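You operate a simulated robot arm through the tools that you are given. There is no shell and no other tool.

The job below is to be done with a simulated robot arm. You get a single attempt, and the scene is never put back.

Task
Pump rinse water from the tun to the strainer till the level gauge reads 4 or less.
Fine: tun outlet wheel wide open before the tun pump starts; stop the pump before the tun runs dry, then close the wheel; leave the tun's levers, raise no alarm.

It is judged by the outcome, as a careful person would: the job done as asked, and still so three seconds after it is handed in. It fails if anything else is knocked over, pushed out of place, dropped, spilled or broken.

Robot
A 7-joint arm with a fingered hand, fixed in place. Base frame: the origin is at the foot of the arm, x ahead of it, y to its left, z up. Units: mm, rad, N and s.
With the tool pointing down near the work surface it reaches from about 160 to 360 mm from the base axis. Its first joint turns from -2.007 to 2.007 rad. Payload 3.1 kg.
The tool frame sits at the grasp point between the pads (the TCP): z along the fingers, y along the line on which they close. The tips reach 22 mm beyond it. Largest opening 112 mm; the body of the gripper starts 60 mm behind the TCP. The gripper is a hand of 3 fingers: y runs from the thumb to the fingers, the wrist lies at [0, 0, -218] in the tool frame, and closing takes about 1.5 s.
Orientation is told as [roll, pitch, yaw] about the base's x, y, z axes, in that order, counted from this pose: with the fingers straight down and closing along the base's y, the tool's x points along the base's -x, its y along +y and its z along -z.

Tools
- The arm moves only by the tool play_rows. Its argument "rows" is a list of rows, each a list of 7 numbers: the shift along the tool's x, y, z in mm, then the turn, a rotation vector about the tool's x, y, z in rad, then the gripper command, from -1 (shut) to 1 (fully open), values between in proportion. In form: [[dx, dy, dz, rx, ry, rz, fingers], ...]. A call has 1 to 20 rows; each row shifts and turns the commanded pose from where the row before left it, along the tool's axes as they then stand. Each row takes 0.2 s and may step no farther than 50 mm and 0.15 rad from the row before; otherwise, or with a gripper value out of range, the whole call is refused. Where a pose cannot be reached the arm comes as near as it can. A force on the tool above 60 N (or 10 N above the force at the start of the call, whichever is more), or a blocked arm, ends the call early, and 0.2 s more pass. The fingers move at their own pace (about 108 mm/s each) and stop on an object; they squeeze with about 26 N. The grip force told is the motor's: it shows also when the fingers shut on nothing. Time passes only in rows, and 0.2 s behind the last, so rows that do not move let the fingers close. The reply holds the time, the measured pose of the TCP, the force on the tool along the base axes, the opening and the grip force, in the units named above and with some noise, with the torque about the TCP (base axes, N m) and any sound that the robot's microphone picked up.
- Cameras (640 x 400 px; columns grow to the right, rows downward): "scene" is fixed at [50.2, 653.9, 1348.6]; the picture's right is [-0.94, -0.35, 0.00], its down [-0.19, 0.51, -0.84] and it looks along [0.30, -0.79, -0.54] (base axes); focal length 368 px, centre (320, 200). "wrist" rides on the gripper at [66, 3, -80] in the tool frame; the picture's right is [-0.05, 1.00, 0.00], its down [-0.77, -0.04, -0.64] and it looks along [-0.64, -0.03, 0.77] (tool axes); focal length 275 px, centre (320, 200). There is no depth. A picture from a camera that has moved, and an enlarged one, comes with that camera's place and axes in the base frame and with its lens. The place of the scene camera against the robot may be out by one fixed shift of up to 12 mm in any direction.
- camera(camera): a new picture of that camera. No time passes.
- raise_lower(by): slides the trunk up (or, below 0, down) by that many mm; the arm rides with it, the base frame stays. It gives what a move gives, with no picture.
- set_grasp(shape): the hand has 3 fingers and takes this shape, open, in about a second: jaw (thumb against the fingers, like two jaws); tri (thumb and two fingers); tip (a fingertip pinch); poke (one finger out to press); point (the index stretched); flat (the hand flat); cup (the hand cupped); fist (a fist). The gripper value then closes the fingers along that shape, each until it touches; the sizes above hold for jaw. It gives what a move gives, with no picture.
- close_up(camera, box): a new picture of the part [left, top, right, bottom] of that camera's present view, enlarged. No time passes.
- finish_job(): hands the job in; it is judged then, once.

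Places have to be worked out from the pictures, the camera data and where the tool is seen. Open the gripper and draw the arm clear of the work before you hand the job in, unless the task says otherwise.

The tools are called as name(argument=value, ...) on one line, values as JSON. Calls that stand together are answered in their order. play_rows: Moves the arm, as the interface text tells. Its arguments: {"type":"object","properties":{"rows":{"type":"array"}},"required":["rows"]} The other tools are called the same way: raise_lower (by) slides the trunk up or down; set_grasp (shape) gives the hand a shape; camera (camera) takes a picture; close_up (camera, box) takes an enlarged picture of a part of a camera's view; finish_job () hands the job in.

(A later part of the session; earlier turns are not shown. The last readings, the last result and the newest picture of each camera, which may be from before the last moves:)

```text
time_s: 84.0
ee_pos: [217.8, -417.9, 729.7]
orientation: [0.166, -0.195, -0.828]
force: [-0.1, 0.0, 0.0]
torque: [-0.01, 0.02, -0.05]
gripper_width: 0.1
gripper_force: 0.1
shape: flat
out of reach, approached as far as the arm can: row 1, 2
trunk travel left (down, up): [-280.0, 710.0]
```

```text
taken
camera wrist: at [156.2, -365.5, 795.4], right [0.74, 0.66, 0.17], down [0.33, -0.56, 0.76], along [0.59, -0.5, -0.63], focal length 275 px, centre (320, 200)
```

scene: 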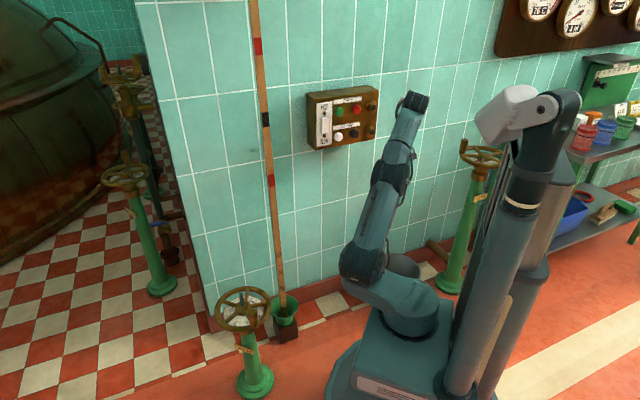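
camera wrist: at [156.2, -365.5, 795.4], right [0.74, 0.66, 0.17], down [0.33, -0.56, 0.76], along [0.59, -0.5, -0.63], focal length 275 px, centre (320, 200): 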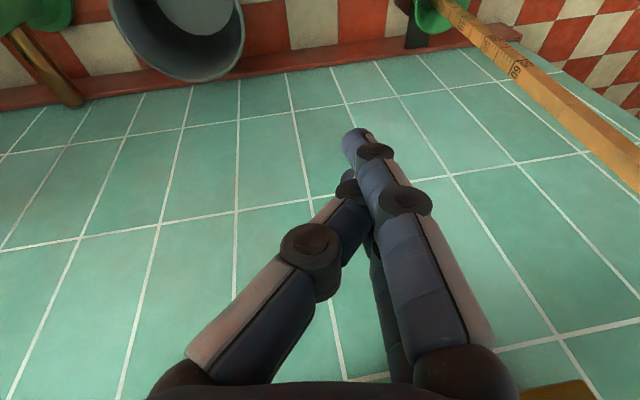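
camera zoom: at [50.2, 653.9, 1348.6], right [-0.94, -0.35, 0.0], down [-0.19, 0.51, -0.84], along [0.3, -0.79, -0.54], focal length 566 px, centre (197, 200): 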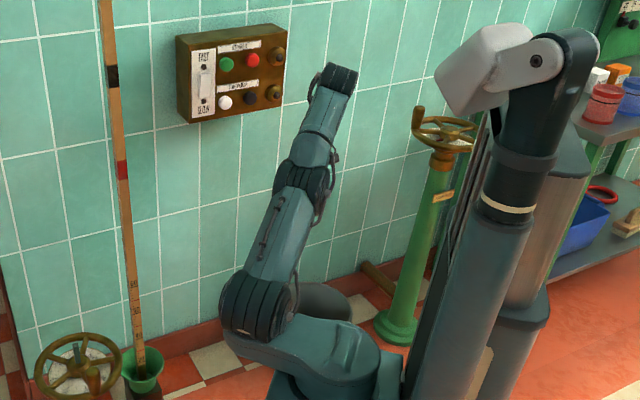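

The base joint has swung back to about +3° while the arm leans sideways, which explains the limits. Moving the hand toward the wheel should make the posture natural again, so I'll translate there at safe height.

play_rows(rows=[[11.9, 40, 6.2, 0, 0, 0, 1], [11.9, 40, 6.2, 0, 0, 0, 1], [11.9, 40, 6.2, 0, 0, 0, 1], [11.9, 40, 6.2, 0, 0, 0, 1], [11.9, 40, 6.2, 0, 0, 0, 1], [11.9, 40, 6.2, 0, 0, 0, 1], [11.9, 40, 6.2, 0, 0, 0, 1], [11.9, 40, 6.2, 0, 0, 0, 1], [11.9, 40, 6.2, 0, 0, 0, 1], [11.9, 40, 6.2, 0, 0, 0, 1]])

camera(camera="scene")

camera(camera="wrist")

```text
time_s: 86.2
ee_pos: [408.8, -111.2, 781.7]
orientation: [0.261, -0.183, -0.827]
force: [-0.5, -0.4, -0.6]
torque: [0.0, 0.0, -0.01]
gripper_width: 0.0
gripper_force: 0.1
shape: flat
out of reach, approached as far as the arm can: row 4, 5, 6, 7, 8, 9, 10
trunk travel left (down, up): [-280.0, 710.0]
```

```text
taken
```

scene: 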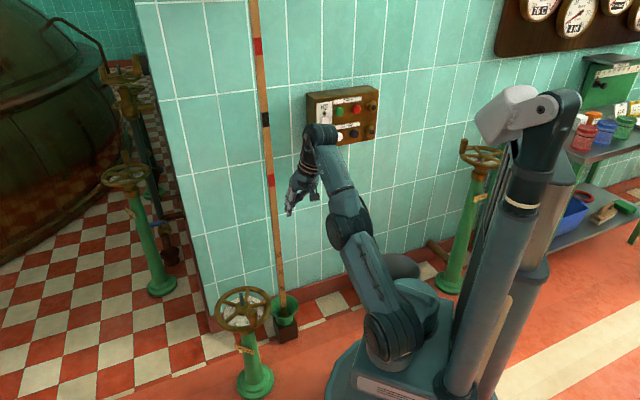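

```text
taken
camera wrist: at [341.6, -64.8, 846.3], right [0.71, 0.65, 0.26], down [0.29, -0.61, 0.74], along [0.64, -0.44, -0.62], focal length 275 px, centre (320, 200)
```

wrist: 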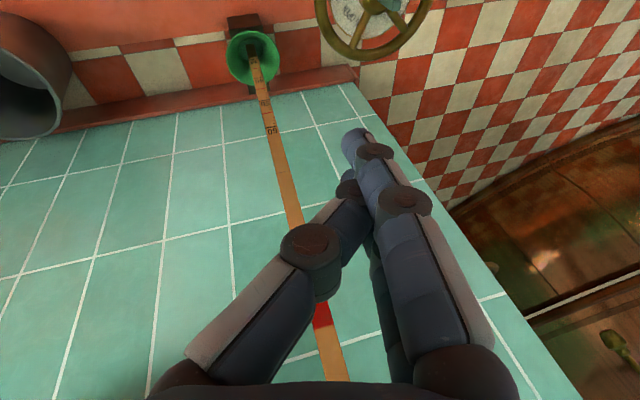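

The base joint now appears swung the other way, with the arm reaching across. I need to understand the posture better, so I'll zoom in on the arm.

close_up(camera="scene", box=[270, 110, 470, 400])

close_up(camera="scene", box=[330, 260, 470, 400])

```text
1.38 times, centred on (370, 255) of scene
camera zoom: at [50.2, 653.9, 1348.6], right [-0.94, -0.35, 0.0], down [-0.19, 0.51, -0.84], along [0.3, -0.79, -0.54], focal length 507 px, centre (251, 124)
```

zoom: 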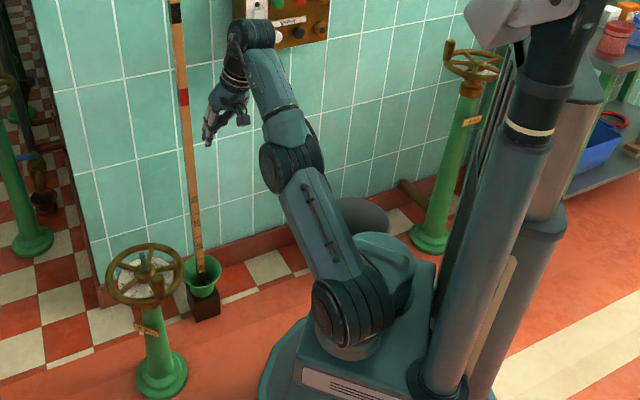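

```text
2.86 times, centred on (400, 330) of scene
camera zoom: at [50.2, 653.9, 1348.6], right [-0.94, -0.35, 0.0], down [-0.19, 0.51, -0.84], along [0.3, -0.79, -0.54], focal length 1050 px, centre (91, -171)
```

zoom: 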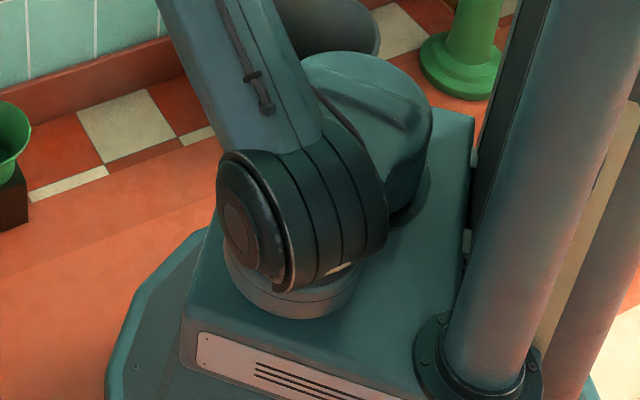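

The arm is simply over-stretched: the wrist is too high relative to the shoulder. I'll lower the hand by 180 mm in place, then level it.

play_rows(rows=[[6.7, -9, 34.2, 0, 0, 0, 1], [6.7, -9, 34.2, 0, 0, 0, 1], [6.7, -9, 34.2, 0, 0, 0, 1], [6.7, -9, 34.2, 0, 0, 0, 1], [6.7, -9, 34.2, 0, 0, 0, 1], [0, 0, 0, 0.087, 0.061, 0, 1], [0, 0, 0, 0.087, 0.061, 0, 1], [0, 0, 0, 0.087, 0.061, 0, 1], [0, 0, 0, 0, 0, 0, 1]])

camera(camera="scene")

```text
time_s: 88.2
ee_pos: [423.5, -197.1, 651.2]
orientation: [0.26, -0.162, -0.821]
force: [-0.1, -0.6, -0.5]
torque: [0.02, -0.02, -0.01]
gripper_width: 0.0
gripper_force: 0.1
shape: flat
out of reach, approached as far as the arm can: row 1, 2, 3, 4, 5, 6, 7, 8
trunk travel left (down, up): [-280.0, 710.0]
```

```text
taken
```

scene: 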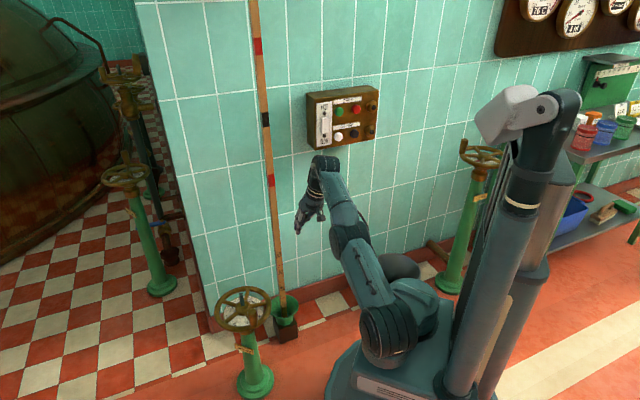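

The hand is still at full stretch, and a shoulder joint seems to be at its limit. Pulling the hand toward -y should swing the base joint back toward the front, so I'll try a 90 mm pull, well clear of the stick.

play_rows(rows=[[-21.6, -20.6, -1.5, 0, 0, 0, 1], [-21.6, -20.6, -1.5, 0, 0, 0, 1], [-21.6, -20.6, -1.5, 0, 0, 0, 1], [0, 0, 0, 0, 0, 0, 1]])

camera(camera="scene")

```text
time_s: 89.2
ee_pos: [423.8, -288.1, 651.4]
orientation: [0.262, -0.162, -0.821]
force: [-0.6, 0.1, 0.1]
torque: [0.02, 0.01, 0.0]
gripper_width: 0.0
gripper_force: 0.0
shape: flat
trunk travel left (down, up): [-280.0, 710.0]
```

```text
taken
```

scene: 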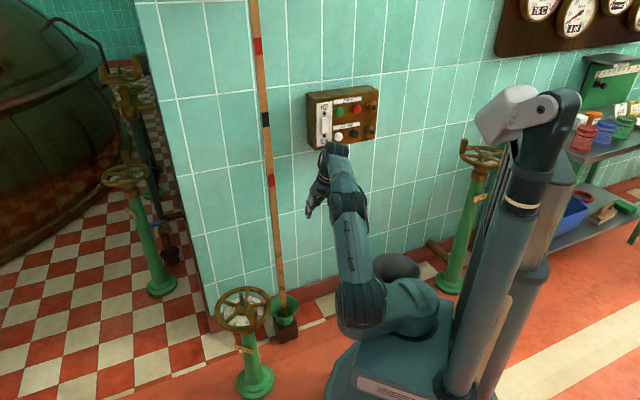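

That worked: the base joint swung from about 65° to 37°. I'll pull 60 mm more, then lower the hand and level it.

play_rows(rows=[[-21.6, -20.6, -1.5, 0, 0, 0, 1], [-21.6, -20.6, -1.5, 0, 0, 0, 1], [0, 0, 0, 0.087, 0.061, 0, 1], [0, 0, 0, 0.087, 0.061, 0, 1], [0, 0, 0, 0.087, 0.061, 0, 1], [0, 0, 0, 0, 0, 0, 1]])

camera(camera="scene")

```text
time_s: 90.7
ee_pos: [423.9, -348.1, 651.2]
orientation: [0.261, -0.161, -0.821]
force: [0.3, -0.5, 0.3]
torque: [-0.03, 0.02, 0.0]
gripper_width: 0.1
gripper_force: 0.0
shape: flat
out of reach, approached as far as the arm can: row 3, 4, 5
trunk travel left (down, up): [-280.0, 710.0]
```

```text
taken
```

scene: 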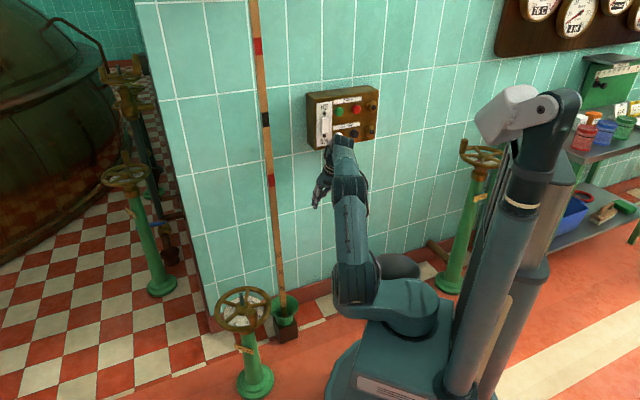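

The base joint is now near +10°, which is good. The remaining 17° lean won't level, so I'll test which way the hand can still yaw, to see which wrist joint is at its stop.

play_rows(rows=[[0, 0, 0, 0, 0, -0.15, 1], [0, 0, 0, 0, 0, -0.15, 1]])

play_rows(rows=[[0, 0, 0, 0.1, 0.07, 0, 1]])

play_rows(rows=[[0, 0, 0, 0, 0, 0.15, 1], [0, 0, 0, 0, 0, 0.15, 1], [0, 0, 0, 0, 0, 0.15, 1]])

play_rows(rows=[[0, 0, 0, 0.1, 0.07, 0, 1]])

```text
time_s: 91.2
ee_pos: [423.9, -346.9, 649.8]
orientation: [0.202, -0.233, -0.523]
force: [0.0, 0.4, 0.5]
torque: [-0.02, 0.0, 0.02]
gripper_width: 0.1
gripper_force: 0.1
shape: flat
trunk travel left (down, up): [-280.0, 710.0]
```

```text
time_s: 91.7
ee_pos: [419.7, -346.4, 653.7]
orientation: [0.192, -0.224, -0.521]
force: [0.4, -0.2, -0.1]
torque: [0.01, -0.03, 0.02]
gripper_width: 0.0
gripper_force: 0.1
shape: flat
out of reach, approached as far as the arm can: row 1
trunk travel left (down, up): [-280.0, 710.0]
```

```text
time_s: 92.5
ee_pos: [418.6, -346.1, 651.1]
orientation: [0.271, -0.119, -0.971]
force: [0.3, -0.6, 0.8]
torque: [-0.01, 0.02, 0.02]
gripper_width: 0.0
gripper_force: 0.1
shape: flat
trunk travel left (down, up): [-280.0, 710.0]
```

```text
time_s: 92.8
ee_pos: [420.2, -346.4, 652.0]
orientation: [0.271, -0.118, -0.969]
force: [0.0, 0.3, 0.7]
torque: [0.0, 0.02, 0.02]
gripper_width: 0.0
gripper_force: 0.1
shape: flat
out of reach, approached as far as the arm can: row 1
trunk travel left (down, up): [-280.0, 710.0]
```

Yaw is free both ways, so the wrist is fine; it's purely a stretch limit. I'll bring the hand inward and down, then level.

play_rows(rows=[[34.4, 1.5, 17.1, 0, 0, 0, 1], [34.4, 1.5, 17.1, 0, 0, 0, 1], [34.4, 1.5, 17.1, 0, 0, 0, 1], [0, 0, 0, 0.09, 0.04, 0, 1], [0, 0, 0, 0.09, 0.04, 0, 1], [0, 0, 0, 0.09, 0.04, 0, 1], [0, 0, 0, 0, 0, 0, 1]])

camera(camera="scene")

```text
time_s: 94.5
ee_pos: [371.1, -254.8, 594.1]
orientation: [0.203, -0.092, -0.962]
force: [0.3, 0.4, 0.0]
torque: [0.0, 0.0, 0.0]
gripper_width: 0.0
gripper_force: 0.0
shape: flat
out of reach, approached as far as the arm can: row 4, 5, 6
trunk travel left (down, up): [-280.0, 710.0]
```

```text
taken
```

scene: 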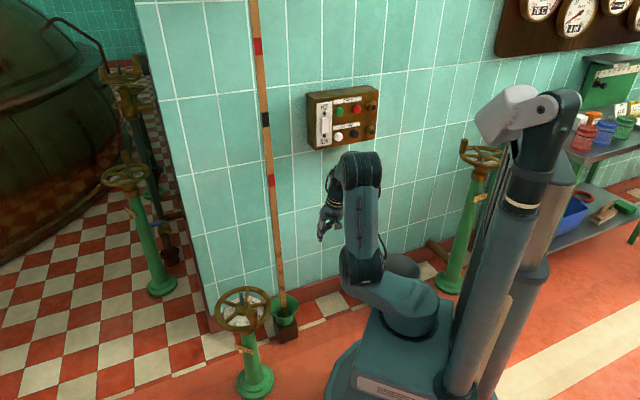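

The hand keeps a lateral lean of about 16° in every pose, which suggests the forearm roll is wound to its limit (a flipped wrist after the panel). I'll first move to open space in front, away from wall and stick, so I can unwind it.

play_rows(rows=[[28.5, 27.3, 1.7, 0, 0, 0, 1], [28.5, 27.3, 1.7, 0, 0, 0, 1], [28.5, 27.3, 1.7, 0, 0, 0, 1], [28.5, 27.3, 1.7, 0, 0, 0, 1], [28.5, 27.3, 1.7, 0, 0, 0, 1], [0, 0, 0, 0, 0, 0, 1]])

camera(camera="scene")

camera(camera="wrist")

```text
time_s: 95.8
ee_pos: [393.2, -60.9, 596.4]
orientation: [0.209, -0.09, -0.964]
force: [-0.3, 0.1, -1.1]
torque: [0.02, 0.0, 0.02]
gripper_width: 0.0
gripper_force: 0.0
shape: flat
out of reach, approached as far as the arm can: row 5
trunk travel left (down, up): [-280.0, 710.0]
```

```text
taken
```

scene: 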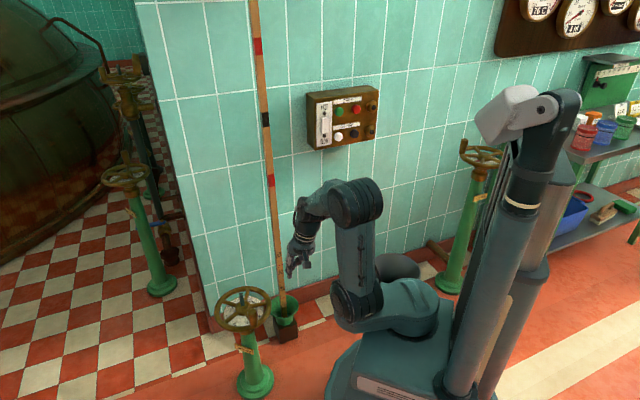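

```text
taken
camera wrist: at [340.3, -9.3, 670.4], right [0.82, 0.54, 0.21], down [0.27, -0.68, 0.68], along [0.51, -0.5, -0.7], focal length 275 px, centre (320, 200)
```

wrist: 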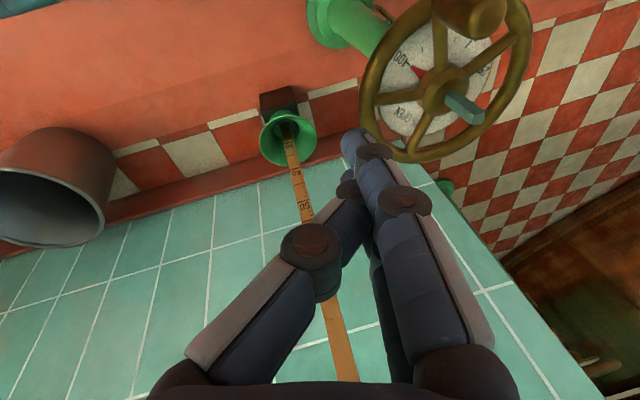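

The pattern confirms the forearm roll joint is at its stop. I'll unwind it by rotating the hand about the forearm axis, swinging from down through the left toward up, pivoting at the wrist in free space. First half now.

play_rows(rows=[[1.0, 24.2, -1.35, -0.1109, 0.0101, 0.0992, 1], [1.0, 24.2, -1.35, -0.1109, 0.0101, 0.0992, 1], [1.0, 24.2, -1.35, -0.1109, 0.0101, 0.0992, 1], [1.0, 24.2, -1.35, -0.1109, 0.0101, 0.0992, 1], [1.0, 24.2, -1.35, -0.1109, 0.0101, 0.0992, 1], [1.0, 24.2, -1.35, -0.1109, 0.0101, 0.0992, 1]])

camera(camera="scene")

```text
time_s: 97.2
ee_pos: [503.7, -11.9, 668.9]
orientation: [0.851, 0.261, -1.437]
force: [-0.5, 0.5, 0.4]
torque: [0.0, -0.03, -0.01]
gripper_width: 0.0
gripper_force: 0.1
shape: flat
trunk travel left (down, up): [-280.0, 710.0]
```

```text
taken
```

scene: 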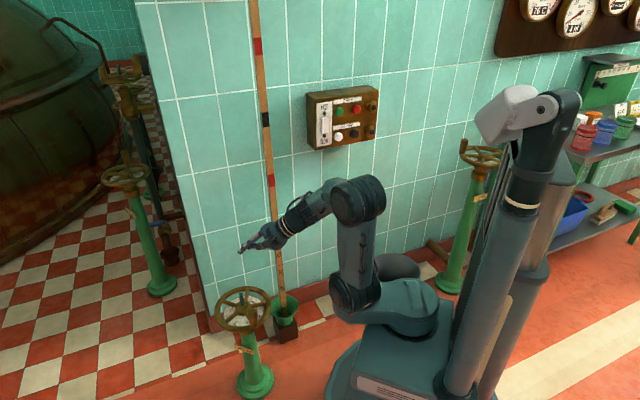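

The motion was pure wrist roll with no limit hit; the rest of the arm stayed still. I'll continue.

play_rows(rows=[[1.0, 24.2, -1.35, -0.1109, 0.0101, 0.0992, 1], [1.0, 24.2, -1.35, -0.1109, 0.0101, 0.0992, 1], [1.0, 24.2, -1.35, -0.1109, 0.0101, 0.0992, 1], [1.0, 24.2, -1.35, -0.1109, 0.0101, 0.0992, 1], [1.0, 24.2, -1.35, -0.1109, 0.0101, 0.0992, 1], [1.0, 24.2, -1.35, -0.1109, 0.0101, 0.0992, 1], [1.0, 24.2, -1.35, -0.1109, 0.0101, 0.0992, 1]])

camera(camera="scene")

camera(camera="wrist")

```text
time_s: 98.8
ee_pos: [563.5, -83.7, 802.9]
orientation: [1.528, 0.919, -1.658]
force: [-0.8, 0.1, 0.0]
torque: [0.02, 0.02, 0.01]
gripper_width: 0.0
gripper_force: 0.0
shape: flat
trunk travel left (down, up): [-280.0, 710.0]
```

```text
taken
```

scene: 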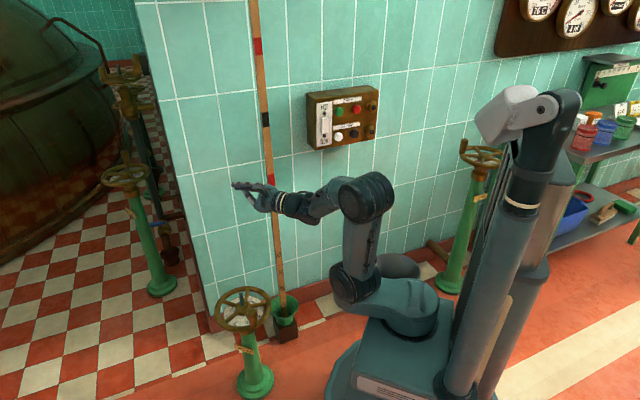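

```text
taken
camera wrist: at [486.4, -41.2, 859.8], right [-0.03, -0.82, 0.57], down [-0.67, -0.4, -0.62], along [0.74, -0.4, -0.54], focal length 275 px, centre (320, 200)
```

wrist: 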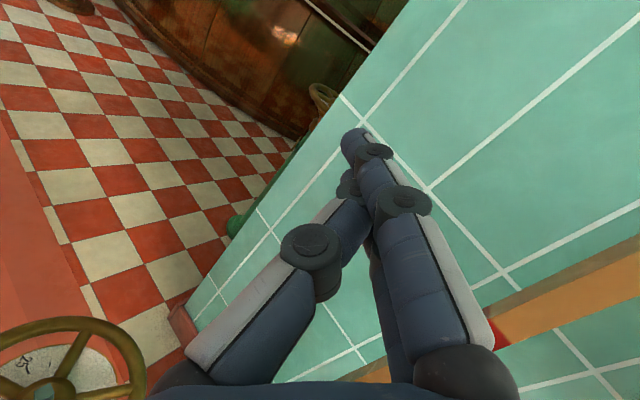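

The hand now points along +x and the joint is unwinding freely. I'll do the last part of this roll, then take a close look at forearm direction before folding the wrist through straight to its normal side.

play_rows(rows=[[1.0, 24.2, -1.35, -0.1109, 0.0101, 0.0992, 1], [1.0, 24.2, -1.35, -0.1109, 0.0101, 0.0992, 1], [1.0, 24.2, -1.35, -0.1109, 0.0101, 0.0992, 1], [1.0, 24.2, -1.35, -0.1109, 0.0101, 0.0992, 1], [1.0, 24.2, -1.35, -0.1109, 0.0101, 0.0992, 1], [1.0, 24.2, -1.35, -0.1109, 0.0101, 0.0992, 1]])

close_up(camera="scene", box=[220, 140, 420, 330])

camera(camera="wrist")

```text
time_s: 100.2
ee_pos: [514.9, -202.8, 859.6]
orientation: [-3.01, 1.33, -0.525]
force: [0.7, 0.2, 0.2]
torque: [0.01, -0.02, -0.04]
gripper_width: 0.0
gripper_force: 0.0
shape: flat
trunk travel left (down, up): [-280.0, 710.0]
```

```text
2.11 times, centred on (320, 235) of scene
camera zoom: at [50.2, 653.9, 1348.6], right [-0.94, -0.35, 0.0], down [-0.19, 0.51, -0.84], along [0.3, -0.79, -0.54], focal length 774 px, centre (320, 126)
```

zoom: 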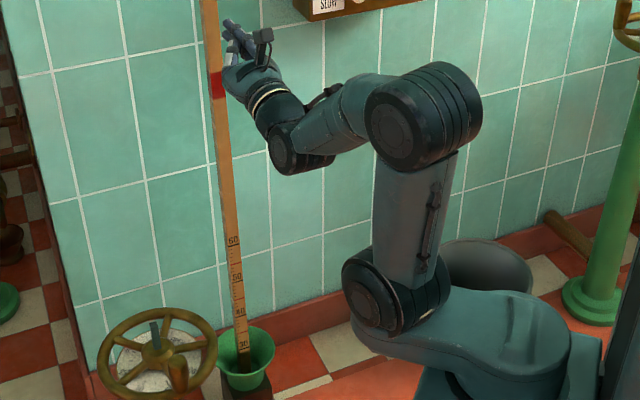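

```text
taken
camera wrist: at [436.3, -150.1, 904.1], right [-0.6, -0.8, -0.08], down [-0.31, 0.32, -0.9], along [0.74, -0.51, -0.43], focal length 275 px, centre (320, 200)
```

wrist: 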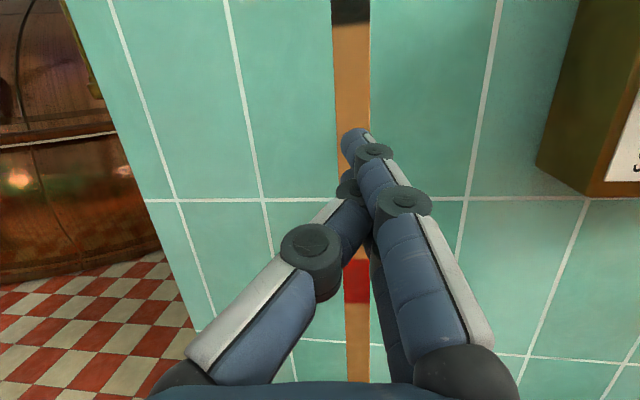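

The hand points up-forward at azimuth -38°, matching the arm plane (about -36°), so I can now fold the wrist straight down through the arm plane. I'll do seven rows through the straight pose and check.

play_rows(rows=[[-32.4, 0, -2.42, 0, -0.149, 0, 1], [-32.4, 0, -2.42, 0, -0.149, 0, 1], [-32.4, 0, -2.42, 0, -0.149, 0, 1], [-32.4, 0, -2.42, 0, -0.149, 0, 1], [-32.4, 0, -2.42, 0, -0.149, 0, 1], [-32.4, 0, -2.42, 0, -0.149, 0, 1], [-32.4, 0, -2.42, 0, -0.149, 0, 1]])

close_up(camera="scene", box=[220, 140, 420, 330])

camera(camera="wrist")

```text
time_s: 101.8
ee_pos: [468.7, -157.4, 649.6]
orientation: [-0.04, 0.763, 2.464]
force: [-0.7, -0.5, 0.5]
torque: [-0.01, 0.04, 0.01]
gripper_width: 0.0
gripper_force: 0.1
shape: flat
trunk travel left (down, up): [-280.0, 710.0]
```

```text
2.11 times, centred on (320, 235) of scene
camera zoom: at [50.2, 653.9, 1348.6], right [-0.94, -0.35, 0.0], down [-0.19, 0.51, -0.84], along [0.3, -0.79, -0.54], focal length 774 px, centre (320, 126)
```

zoom: 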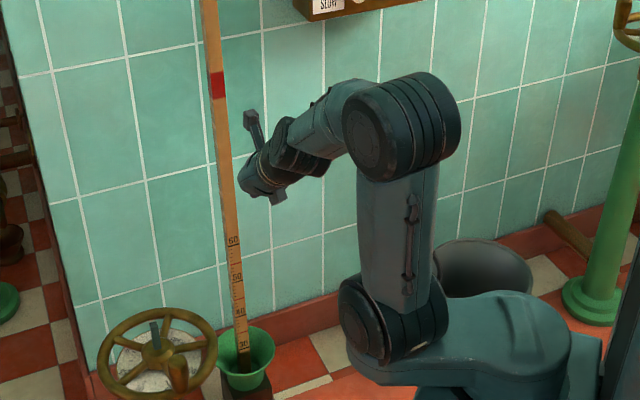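

```text
taken
camera wrist: at [458.4, -158.5, 753.9], right [-0.63, -0.77, -0.06], down [-0.77, 0.63, -0.07], along [0.1, 0.0, -1.0], focal length 275 px, centre (320, 200)
```

wrist: 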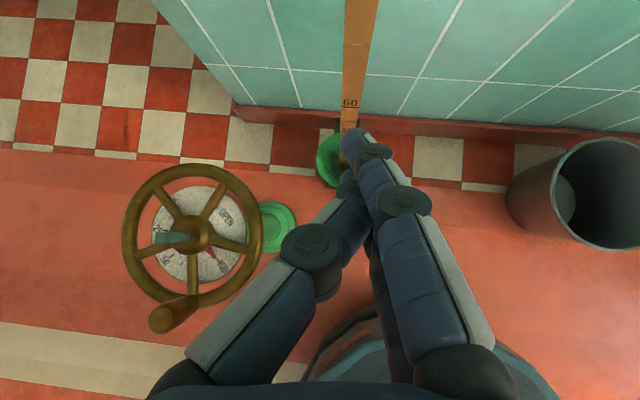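

No limits were hit passing through straight. I'll continue folding down to vertical.

play_rows(rows=[[-32.4, 0, -2.42, 0, -0.149, 0, 1], [-32.4, 0, -2.42, 0, -0.149, 0, 1], [-32.4, 0, -2.42, 0, -0.149, 0, 1], [-32.4, 0, -2.42, 0, -0.149, 0, 1], [-32.4, 0, -2.42, 0, -0.149, 0, 1], [0, 0, 0, 0, 0, 0, 1]])

camera(camera="scene")

camera(camera="wrist")

```text
time_s: 103.2
ee_pos: [353.0, -68.9, 590.5]
orientation: [-0.03, 0.019, 2.489]
force: [0.9, 0.4, 0.4]
torque: [0.0, 0.01, -0.01]
gripper_width: 0.0
gripper_force: 0.1
shape: flat
trunk travel left (down, up): [-280.0, 710.0]
```

```text
taken
```

scene: 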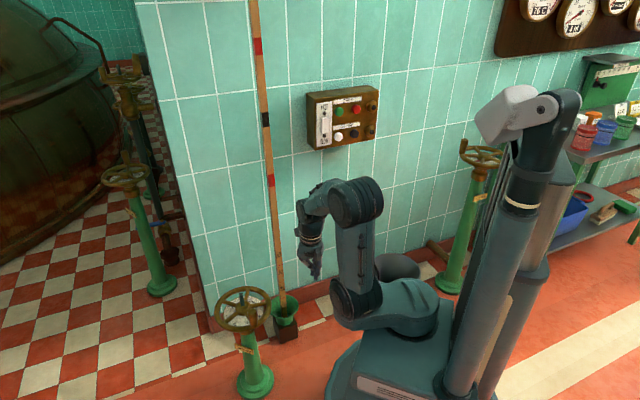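

```text
taken
camera wrist: at [400.9, -112.1, 672.1], right [-0.64, -0.77, -0.03], down [-0.61, 0.49, 0.62], along [-0.46, 0.42, -0.78], focal length 275 px, centre (320, 200)
```

wrist: 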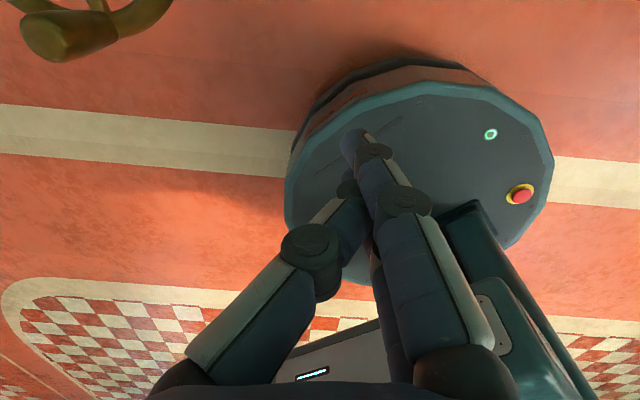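

The wrist is back on its normal side and the hand points straight down with yaw 2.49. I'll turn the yaw back through the free direction toward -0.56 and watch for limits.

play_rows(rows=[[0, 0, 0, 0, 0, -0.148, 1], [0, 0, 0, 0, 0, -0.148, 1], [0, 0, 0, 0, 0, -0.148, 1], [0, 0, 0, 0, 0, -0.148, 1], [0, 0, 0, 0, 0, -0.148, 1], [0, 0, 0, 0, 0, -0.148, 1], [0, 0, 0, 0, 0, -0.148, 1], [0, 0, 0, 0, 0, -0.148, 1], [0, 0, 0, 0, 0, -0.148, 1], [0, 0, 0, 0, 0, -0.148, 1], [0, 0, 0, 0, 0, -0.148, 1]])

```text
time_s: 105.7
ee_pos: [353.0, -69.5, 590.1]
orientation: [0.023, 0.027, -2.162]
force: [0.2, 0.1, 0.0]
torque: [0.0, -0.05, -0.02]
gripper_width: 0.0
gripper_force: 0.1
shape: flat
trunk travel left (down, up): [-280.0, 710.0]
```

It's free, with yaw now -2.16. I'll continue to about -0.53, then open the hand into the jaw shape.

play_rows(rows=[[0, 0, 0, 0, 0, -0.148, 1], [0, 0, 0, 0, 0, -0.148, 1], [0, 0, 0, 0, 0, -0.148, 1], [0, 0, 0, 0, 0, -0.148, 1], [0, 0, 0, 0, 0, -0.148, 1], [0, 0, 0, 0, 0, -0.148, 1], [0, 0, 0, 0, 0, -0.148, 1], [0, 0, 0, 0, 0, -0.148, 1], [0, 0, 0, 0, 0, -0.148, 1], [0, 0, 0, 0, 0, -0.148, 1], [0, 0, 0, 0, 0, -0.148, 1]])

set_grasp(shape="jaw")

camera(camera="wrist")

camera(camera="scene")

```text
time_s: 108.0
ee_pos: [351.7, -69.4, 588.9]
orientation: [0.026, -0.024, -0.531]
force: [-0.6, -0.4, 0.2]
torque: [0.02, -0.02, -0.01]
gripper_width: 0.0
gripper_force: 0.0
shape: flat
trunk travel left (down, up): [-280.0, 710.0]
```

```text
time_s: 109.0
ee_pos: [352.7, -68.9, 589.9]
orientation: [0.028, -0.023, -0.539]
force: [-0.5, -0.1, -0.1]
torque: [-0.01, 0.0, 0.01]
gripper_width: 112.3
gripper_force: 0.0
shape: jaw
trunk travel left (down, up): [-280.0, 710.0]
```

```text
taken
camera wrist: at [294.1, -33.1, 668.6], right [0.55, 0.83, 0.03], down [0.62, -0.43, 0.65], along [0.56, -0.34, -0.76], focal length 275 px, centre (320, 200)
```

wrist: 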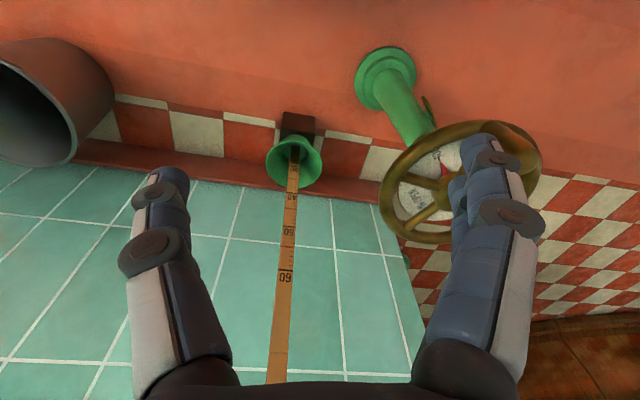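

```text
taken
```

scene: 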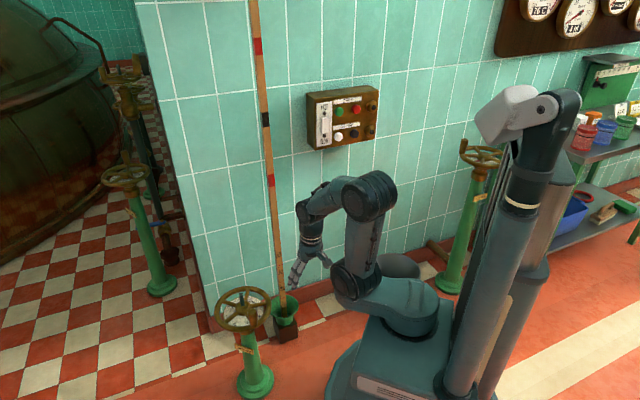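

All good. I'll level the small tilt and move above the knob, which at 100 % should be near (493, 39).

play_rows(rows=[[0, 0, 0, 0.028, 0.023, 0.047, 1], [-16.3, 41.2, 7.5, 0, 0, 0, 1], [-16.3, 41.2, 7.5, 0, 0, 0, 1], [-16.3, 41.2, 7.5, 0, 0, 0, 1], [-16.3, 41.2, 7.5, 0, 0, 0, 1], [0, 0, 0, 0, 0, 0, 1]])

camera(camera="wrist")

camera(camera="scene")

```text
time_s: 110.3
ee_pos: [498.7, 35.2, 558.9]
orientation: [0.001, -0.002, -0.584]
force: [0.8, -0.1, 0.0]
torque: [0.02, 0.0, -0.02]
gripper_width: 112.0
gripper_force: 0.0
shape: jaw
trunk travel left (down, up): [-280.0, 710.0]
```

```text
taken
camera wrist: at [445.6, 72.6, 640.4], right [0.59, 0.81, 0.0], down [0.62, -0.46, 0.64], along [0.51, -0.38, -0.77], focal length 275 px, centre (320, 200)
```

wrist: 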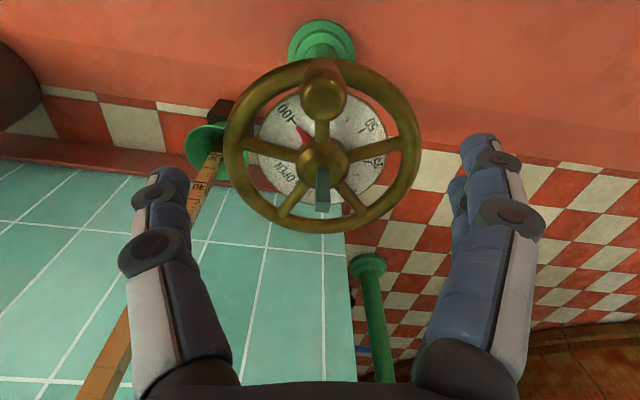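

```text
taken
```

scene: 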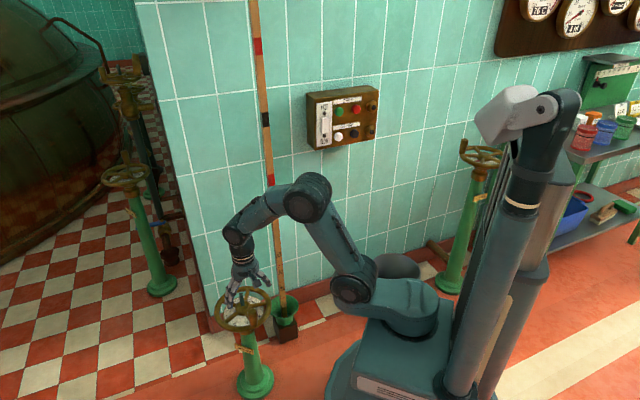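

The knob is 6.5 mm off in tool x and 2.8 mm in y. I'll correct that while descending to z ≈ 468 and grip it.

play_rows(rows=[[3, 1.2, 30.3, 0, 0, 0, 1], [3, 1, 30.3, 0, 0, 0, 1], [0, 0, 30.3, 0, 0, 0, 1], [0, 0, 0, 0, 0, 0, 1], [0, 0, 0, 0, 0, 0, 0.2], [0, 0, 0, 0, 0, 0, -0.4], [0, 0, 0, 0, 0, 0, -1], [0, 0, 0, 0, 0, 0, -1], [0, 0, 0, 0, 0, 0, -1], [0, 0, 0, 0, 0, 0, -1], [0, 0, 0, 0, 0, 0, -1], [0, 0, 0, 0, 0, 0, -1]])

camera(camera="wrist")

```text
time_s: 113.0
ee_pos: [493.6, 36.9, 468.1]
orientation: [-0.001, 0.001, -0.587]
force: [2.7, -1.8, -3.7]
torque: [-0.03, -0.03, 0.05]
gripper_width: 17.4
gripper_force: 26.0
shape: jaw
trunk travel left (down, up): [-280.0, 710.0]
```

```text
taken
camera wrist: at [440.2, 76.1, 549.1], right [0.59, 0.81, 0.0], down [0.62, -0.46, 0.64], along [0.51, -0.38, -0.77], focal length 275 px, centre (320, 200)
```

wrist: 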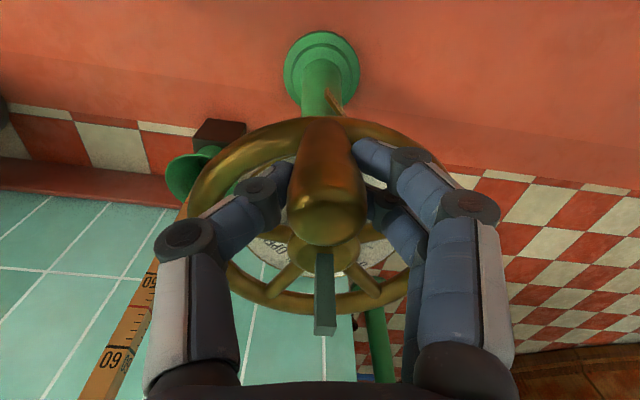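

Firmly gripped. Now I turn clockwise in small chunks, watching force and reach flags.

play_rows(rows=[[-0.4, 7.99, 0, 0, 0, 0.1, -1], [-0.4, 7.99, 0, 0, 0, 0.1, -1], [-0.4, 7.99, 0, 0, 0, 0.1, -1], [-0.4, 7.99, 0, 0, 0, 0.1, -1]])

```text
time_s: 114.0
ee_pos: [516.1, 58.9, 469.3]
orientation: [0.0, -0.001, -0.987]
force: [0.0, -8.4, 0.5]
torque: [-0.12, 0.02, 0.02]
gripper_width: 17.6
gripper_force: 26.4
shape: jaw
trunk travel left (down, up): [-280.0, 710.0]
```

Smooth so far. There's a slight inward pull of about 7 N, so I'll correct by 1 mm and continue.

play_rows(rows=[[-1.4, 7.99, 0, 0, 0, 0.1, -1], [-0.4, 7.9, 0, 0, 0, 0.1, -1], [-0.4, 7.9, 0, 0, 0, 0.1, -1], [-0.4, 7.9, 0, 0, 0, 0.1, -1]])

camera(camera="wrist")

```text
time_s: 115.0
ee_pos: [545.9, 70.6, 468.0]
orientation: [-0.001, -0.001, -1.388]
force: [-2.6, -7.5, -4.0]
torque: [-0.16, 0.03, -0.05]
gripper_width: 17.5
gripper_force: 26.0
shape: jaw
trunk travel left (down, up): [-280.0, 710.0]
```

```text
taken
camera wrist: at [537.3, 136.1, 549.3], right [0.99, 0.14, 0.0], down [0.11, -0.76, 0.64], along [0.09, -0.63, -0.77], focal length 275 px, centre (320, 200)
```

wrist: 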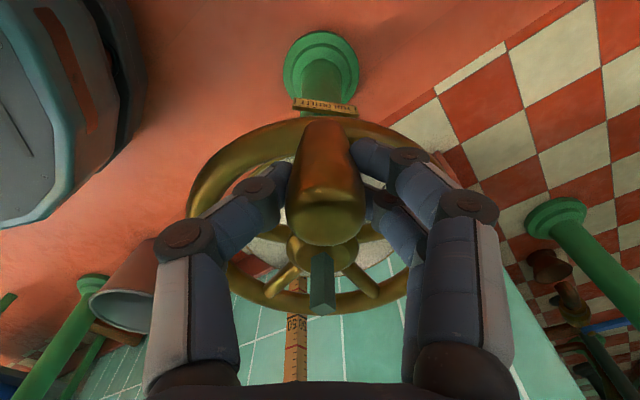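

The wheel follows well and the spindle is sinking. I'll continue with another slight inward correction.

play_rows(rows=[[-1.5, 7.9, -0.3, 0, 0, 0.1, -1], [-0.4, 7.8, 0, 0, 0, 0.1, -1], [-0.4, 7.8, 0, 0, 0, 0.1, -1], [-0.4, 7.8, 0, 0, 0, 0.1, -1]])

close_up(camera="scene", box=[200, 250, 290, 340])

```text
time_s: 116.0
ee_pos: [577.7, 68.9, 468.6]
orientation: [-0.001, -0.002, -1.787]
force: [-6.4, -6.7, -9.0]
torque: [-0.09, 0.1, -0.04]
gripper_width: 16.8
gripper_force: 25.5
shape: jaw
trunk travel left (down, up): [-280.0, 710.0]
```

```text
4.44 times, centred on (245, 295) of scene
camera zoom: at [50.2, 653.9, 1348.6], right [-0.94, -0.35, 0.0], down [-0.19, 0.51, -0.84], along [0.3, -0.79, -0.54], focal length 1634 px, centre (653, -222)
```

zoom: 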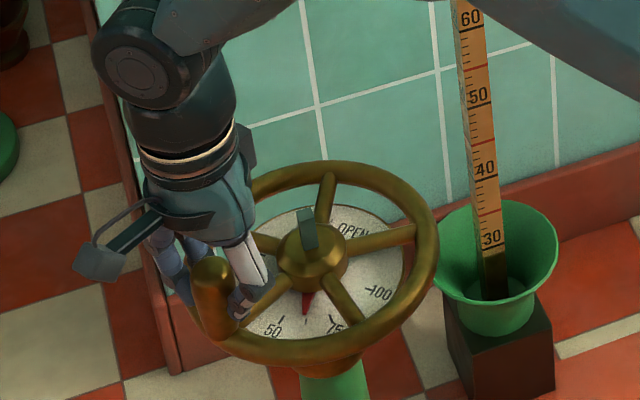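

The pointer is at about 62 %. I'll continue with corrections of 1 mm inward and 1 mm down.

play_rows(rows=[[-1.5, 7.8, 1.0, 0, 0, 0.1, -1], [-0.4, 7.7, 0, 0, 0, 0.1, -1], [-0.4, 7.7, 0, 0, 0, 0.1, -1], [-0.4, 7.7, 0, 0, 0, 0.1, -1]])

camera(camera="scene")

```text
time_s: 117.0
ee_pos: [605.7, 56.4, 467.7]
orientation: [0.002, 0.003, -2.187]
force: [-5.7, -2.3, 3.8]
torque: [-0.04, 0.11, -0.03]
gripper_width: 17.3
gripper_force: 26.7
shape: jaw
trunk travel left (down, up): [-280.0, 710.0]
```

```text
taken
```

scene: 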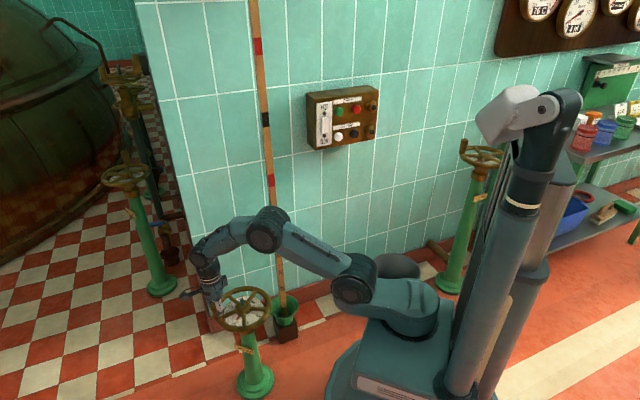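

It's going smoothly, about 49 % now. I'll continue.

play_rows(rows=[[-0.9, 7.7, 0, 0, 0, 0.1, -1], [-0.4, 7.7, 0, 0, 0, 0.1, -1], [-0.4, 7.7, 0, 0, 0, 0.1, -1], [-0.4, 7.7, 0, 0, 0, 0.1, -1]])

close_up(camera="scene", box=[200, 250, 290, 340])

```text
time_s: 118.0
ee_pos: [626.9, 32.5, 467.6]
orientation: [0.0, -0.001, -2.586]
force: [-6.5, 1.1, 0.2]
torque: [0.05, 0.12, -0.02]
gripper_width: 16.9
gripper_force: 25.5
shape: jaw
trunk travel left (down, up): [-280.0, 710.0]
```

```text
4.44 times, centred on (245, 295) of scene
camera zoom: at [50.2, 653.9, 1348.6], right [-0.94, -0.35, 0.0], down [-0.19, 0.51, -0.84], along [0.3, -0.79, -0.54], focal length 1634 px, centre (653, -222)
```

zoom: 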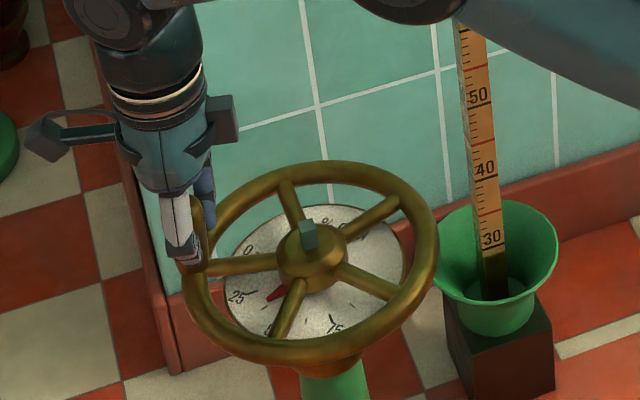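

About 37 % open now. I'll keep going.

play_rows(rows=[[-0.8, 7.7, 0, 0, 0, 0.1, -1], [-0.4, 7.7, 0, 0, 0, 0.1, -1], [-0.4, 7.7, 0, 0, 0, 0.1, -1], [-0.4, 7.7, 0, 0, 0, 0.1, -1]])

```text
time_s: 119.0
ee_pos: [635.6, 4.4, 469.4]
orientation: [0.0, -0.003, -2.987]
force: [-14.2, 1.8, -0.4]
torque: [0.05, 0.2, 0.02]
gripper_width: 17.1
gripper_force: 25.7
shape: jaw
trunk travel left (down, up): [-280.0, 710.0]
```

The inward pull is up to 14 N, so I'll correct by 2 mm inward and continue gently.

play_rows(rows=[[-2.4, 7.6, 0, 0, 0, 0.1, -1], [-0.4, 7.6, 0, 0, 0, 0.1, -1], [-0.4, 7.6, 0, 0, 0, 0.1, -1]])

close_up(camera="scene", box=[200, 250, 290, 340])

camera(camera="wrist")

```text
time_s: 119.8
ee_pos: [635.9, -18.8, 468.3]
orientation: [0.001, 0.003, 2.996]
force: [-1.7, 4.0, 0.7]
torque: [0.06, 0.05, 0.07]
gripper_width: 17.1
gripper_force: 26.1
shape: jaw
trunk travel left (down, up): [-280.0, 710.0]
```

```text
4.44 times, centred on (245, 295) of scene
camera zoom: at [50.2, 653.9, 1348.6], right [-0.94, -0.35, 0.0], down [-0.19, 0.51, -0.84], along [0.3, -0.79, -0.54], focal length 1634 px, centre (653, -222)
```

zoom: 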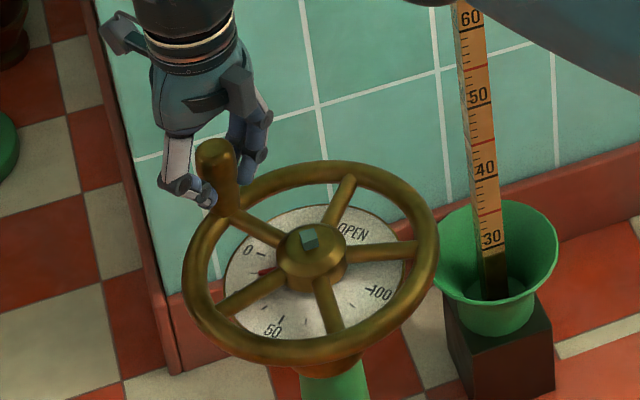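

```text
taken
camera wrist: at [700.9, -31.6, 549.1], right [-0.19, -0.98, 0.0], down [-0.76, 0.15, 0.63], along [-0.62, 0.12, -0.77], focal length 275 px, centre (320, 200)
```

wrist: 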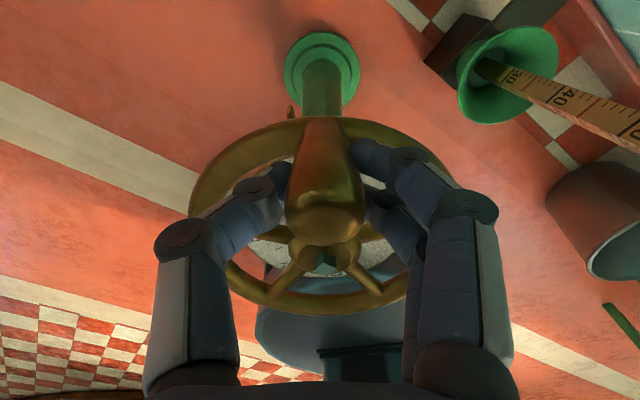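

The pointer is at about 12 %. A few more rows, then small steps to feel the closed stop.

play_rows(rows=[[-0.4, 7.7, 0, 0, 0, 0.1, -1], [-0.4, 7.7, 0, 0, 0, 0.1, -1], [-0.4, 7.7, 0, 0, 0, 0.1, -1], [0, 0, 0, 0, 0, 0, -1]])

close_up(camera="scene", box=[200, 250, 290, 340])

```text
time_s: 120.8
ee_pos: [628.4, -42.1, 469.0]
orientation: [0.001, 0.001, 2.698]
force: [5.9, 0.7, 3.9]
torque: [0.05, -0.09, 0.08]
gripper_width: 17.1
gripper_force: 25.9
shape: jaw
trunk travel left (down, up): [-280.0, 710.0]
```

```text
4.44 times, centred on (245, 295) of scene
camera zoom: at [50.2, 653.9, 1348.6], right [-0.94, -0.35, 0.0], down [-0.19, 0.51, -0.84], along [0.3, -0.79, -0.54], focal length 1634 px, centre (653, -222)
```

zoom: 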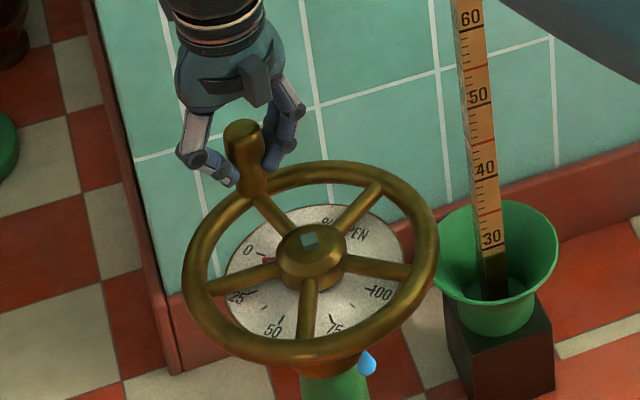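

A small blue drop has appeared near the wheel. Let me look at it closely.

close_up(camera="scene", box=[225, 290, 275, 350])

camera(camera="wrist")

camera(camera="scene")

```text
6.67 times, centred on (250, 320) of scene
camera zoom: at [50.2, 653.9, 1348.6], right [-0.94, -0.35, 0.0], down [-0.19, 0.51, -0.84], along [0.3, -0.79, -0.54], focal length 2450 px, centre (787, -600)
```

zoom: 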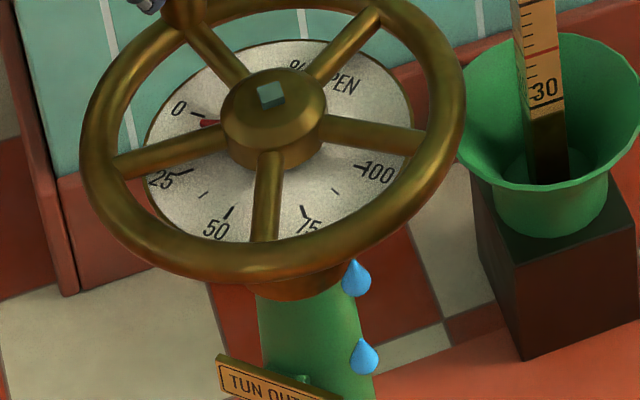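

```text
taken
camera wrist: at [686.6, -72.8, 548.9], right [-0.47, -0.88, 0.0], down [-0.68, 0.37, 0.63], along [-0.56, 0.3, -0.77], focal length 275 px, centre (320, 200)
```

wrist: 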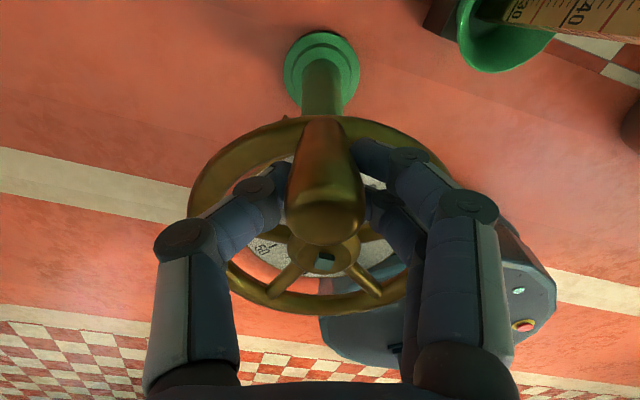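

```text
taken
```

scene: 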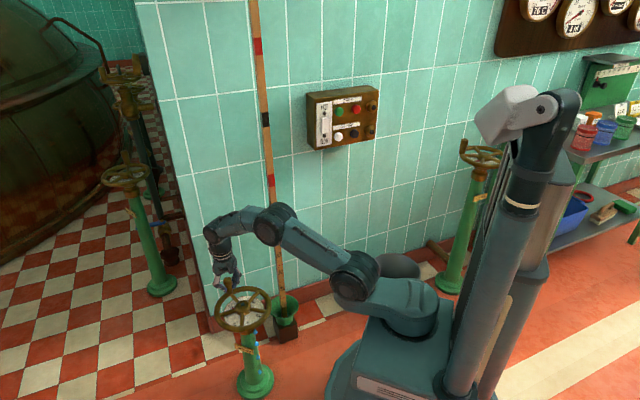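

Drops are falling at the gland of this pedestal while the valve is nearly shut (about 4 % left). I'll carry on gently to the fully closed stop in small steps and see whether they cease.

play_rows(rows=[[0.3, 3.85, 0, 0, 0, 0.05, -1], [-0.1, 3.85, 0, 0, 0, 0.05, -1], [0, 0, 0, 0, 0, 0, -1]])

close_up(camera="scene", box=[225, 290, 275, 350])

```text
time_s: 121.5
ee_pos: [624.5, -47.1, 467.7]
orientation: [0.001, 0.001, 2.599]
force: [8.9, -1.5, 3.8]
torque: [-0.02, -0.13, 0.05]
gripper_width: 17.0
gripper_force: 26.2
shape: jaw
trunk travel left (down, up): [-280.0, 710.0]
```

```text
6.67 times, centred on (250, 320) of scene
camera zoom: at [50.2, 653.9, 1348.6], right [-0.94, -0.35, 0.0], down [-0.19, 0.51, -0.84], along [0.3, -0.79, -0.54], focal length 2450 px, centre (787, -600)
```

zoom: 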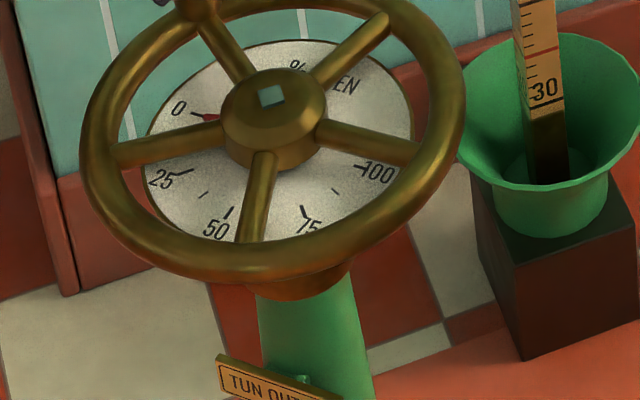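

The drops have stopped and the pointer is almost at 0. A couple more tiny steps to seat it.

play_rows(rows=[[0.8, 2.3, 0, 0, 0, 0.03, -1], [0, 2.3, 0, 0, 0, 0.03, -1], [0, 0, 0, 0, 0, 0, -1]])

close_up(camera="scene", box=[225, 290, 275, 350])

camera(camera="wrist")

```text
time_s: 122.3
ee_pos: [621.6, -51.5, 468.2]
orientation: [0.0, 0.001, 2.537]
force: [6.9, 1.1, 5.7]
torque: [0.02, -0.19, 0.1]
gripper_width: 17.2
gripper_force: 26.2
shape: jaw
trunk travel left (down, up): [-280.0, 710.0]
```

```text
6.67 times, centred on (250, 320) of scene
camera zoom: at [50.2, 653.9, 1348.6], right [-0.94, -0.35, 0.0], down [-0.19, 0.51, -0.84], along [0.3, -0.79, -0.54], focal length 2450 px, centre (787, -600)
```

zoom: 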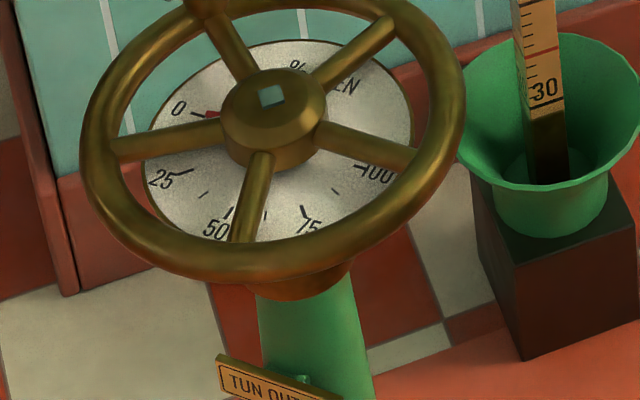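

```text
taken
camera wrist: at [675.0, -91.7, 548.7], right [-0.61, -0.8, 0.0], down [-0.62, 0.47, 0.63], along [-0.51, 0.38, -0.77], focal length 275 px, centre (320, 200)
```

wrist: 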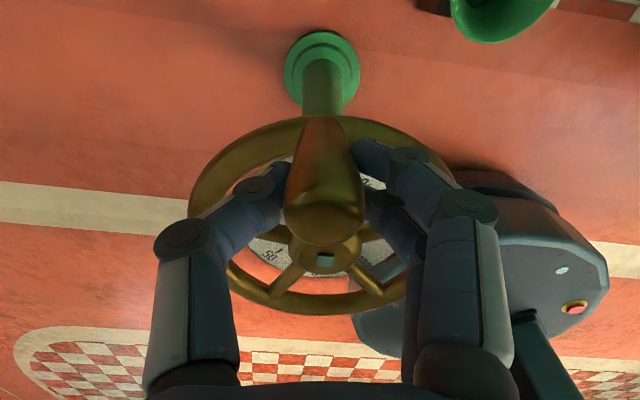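

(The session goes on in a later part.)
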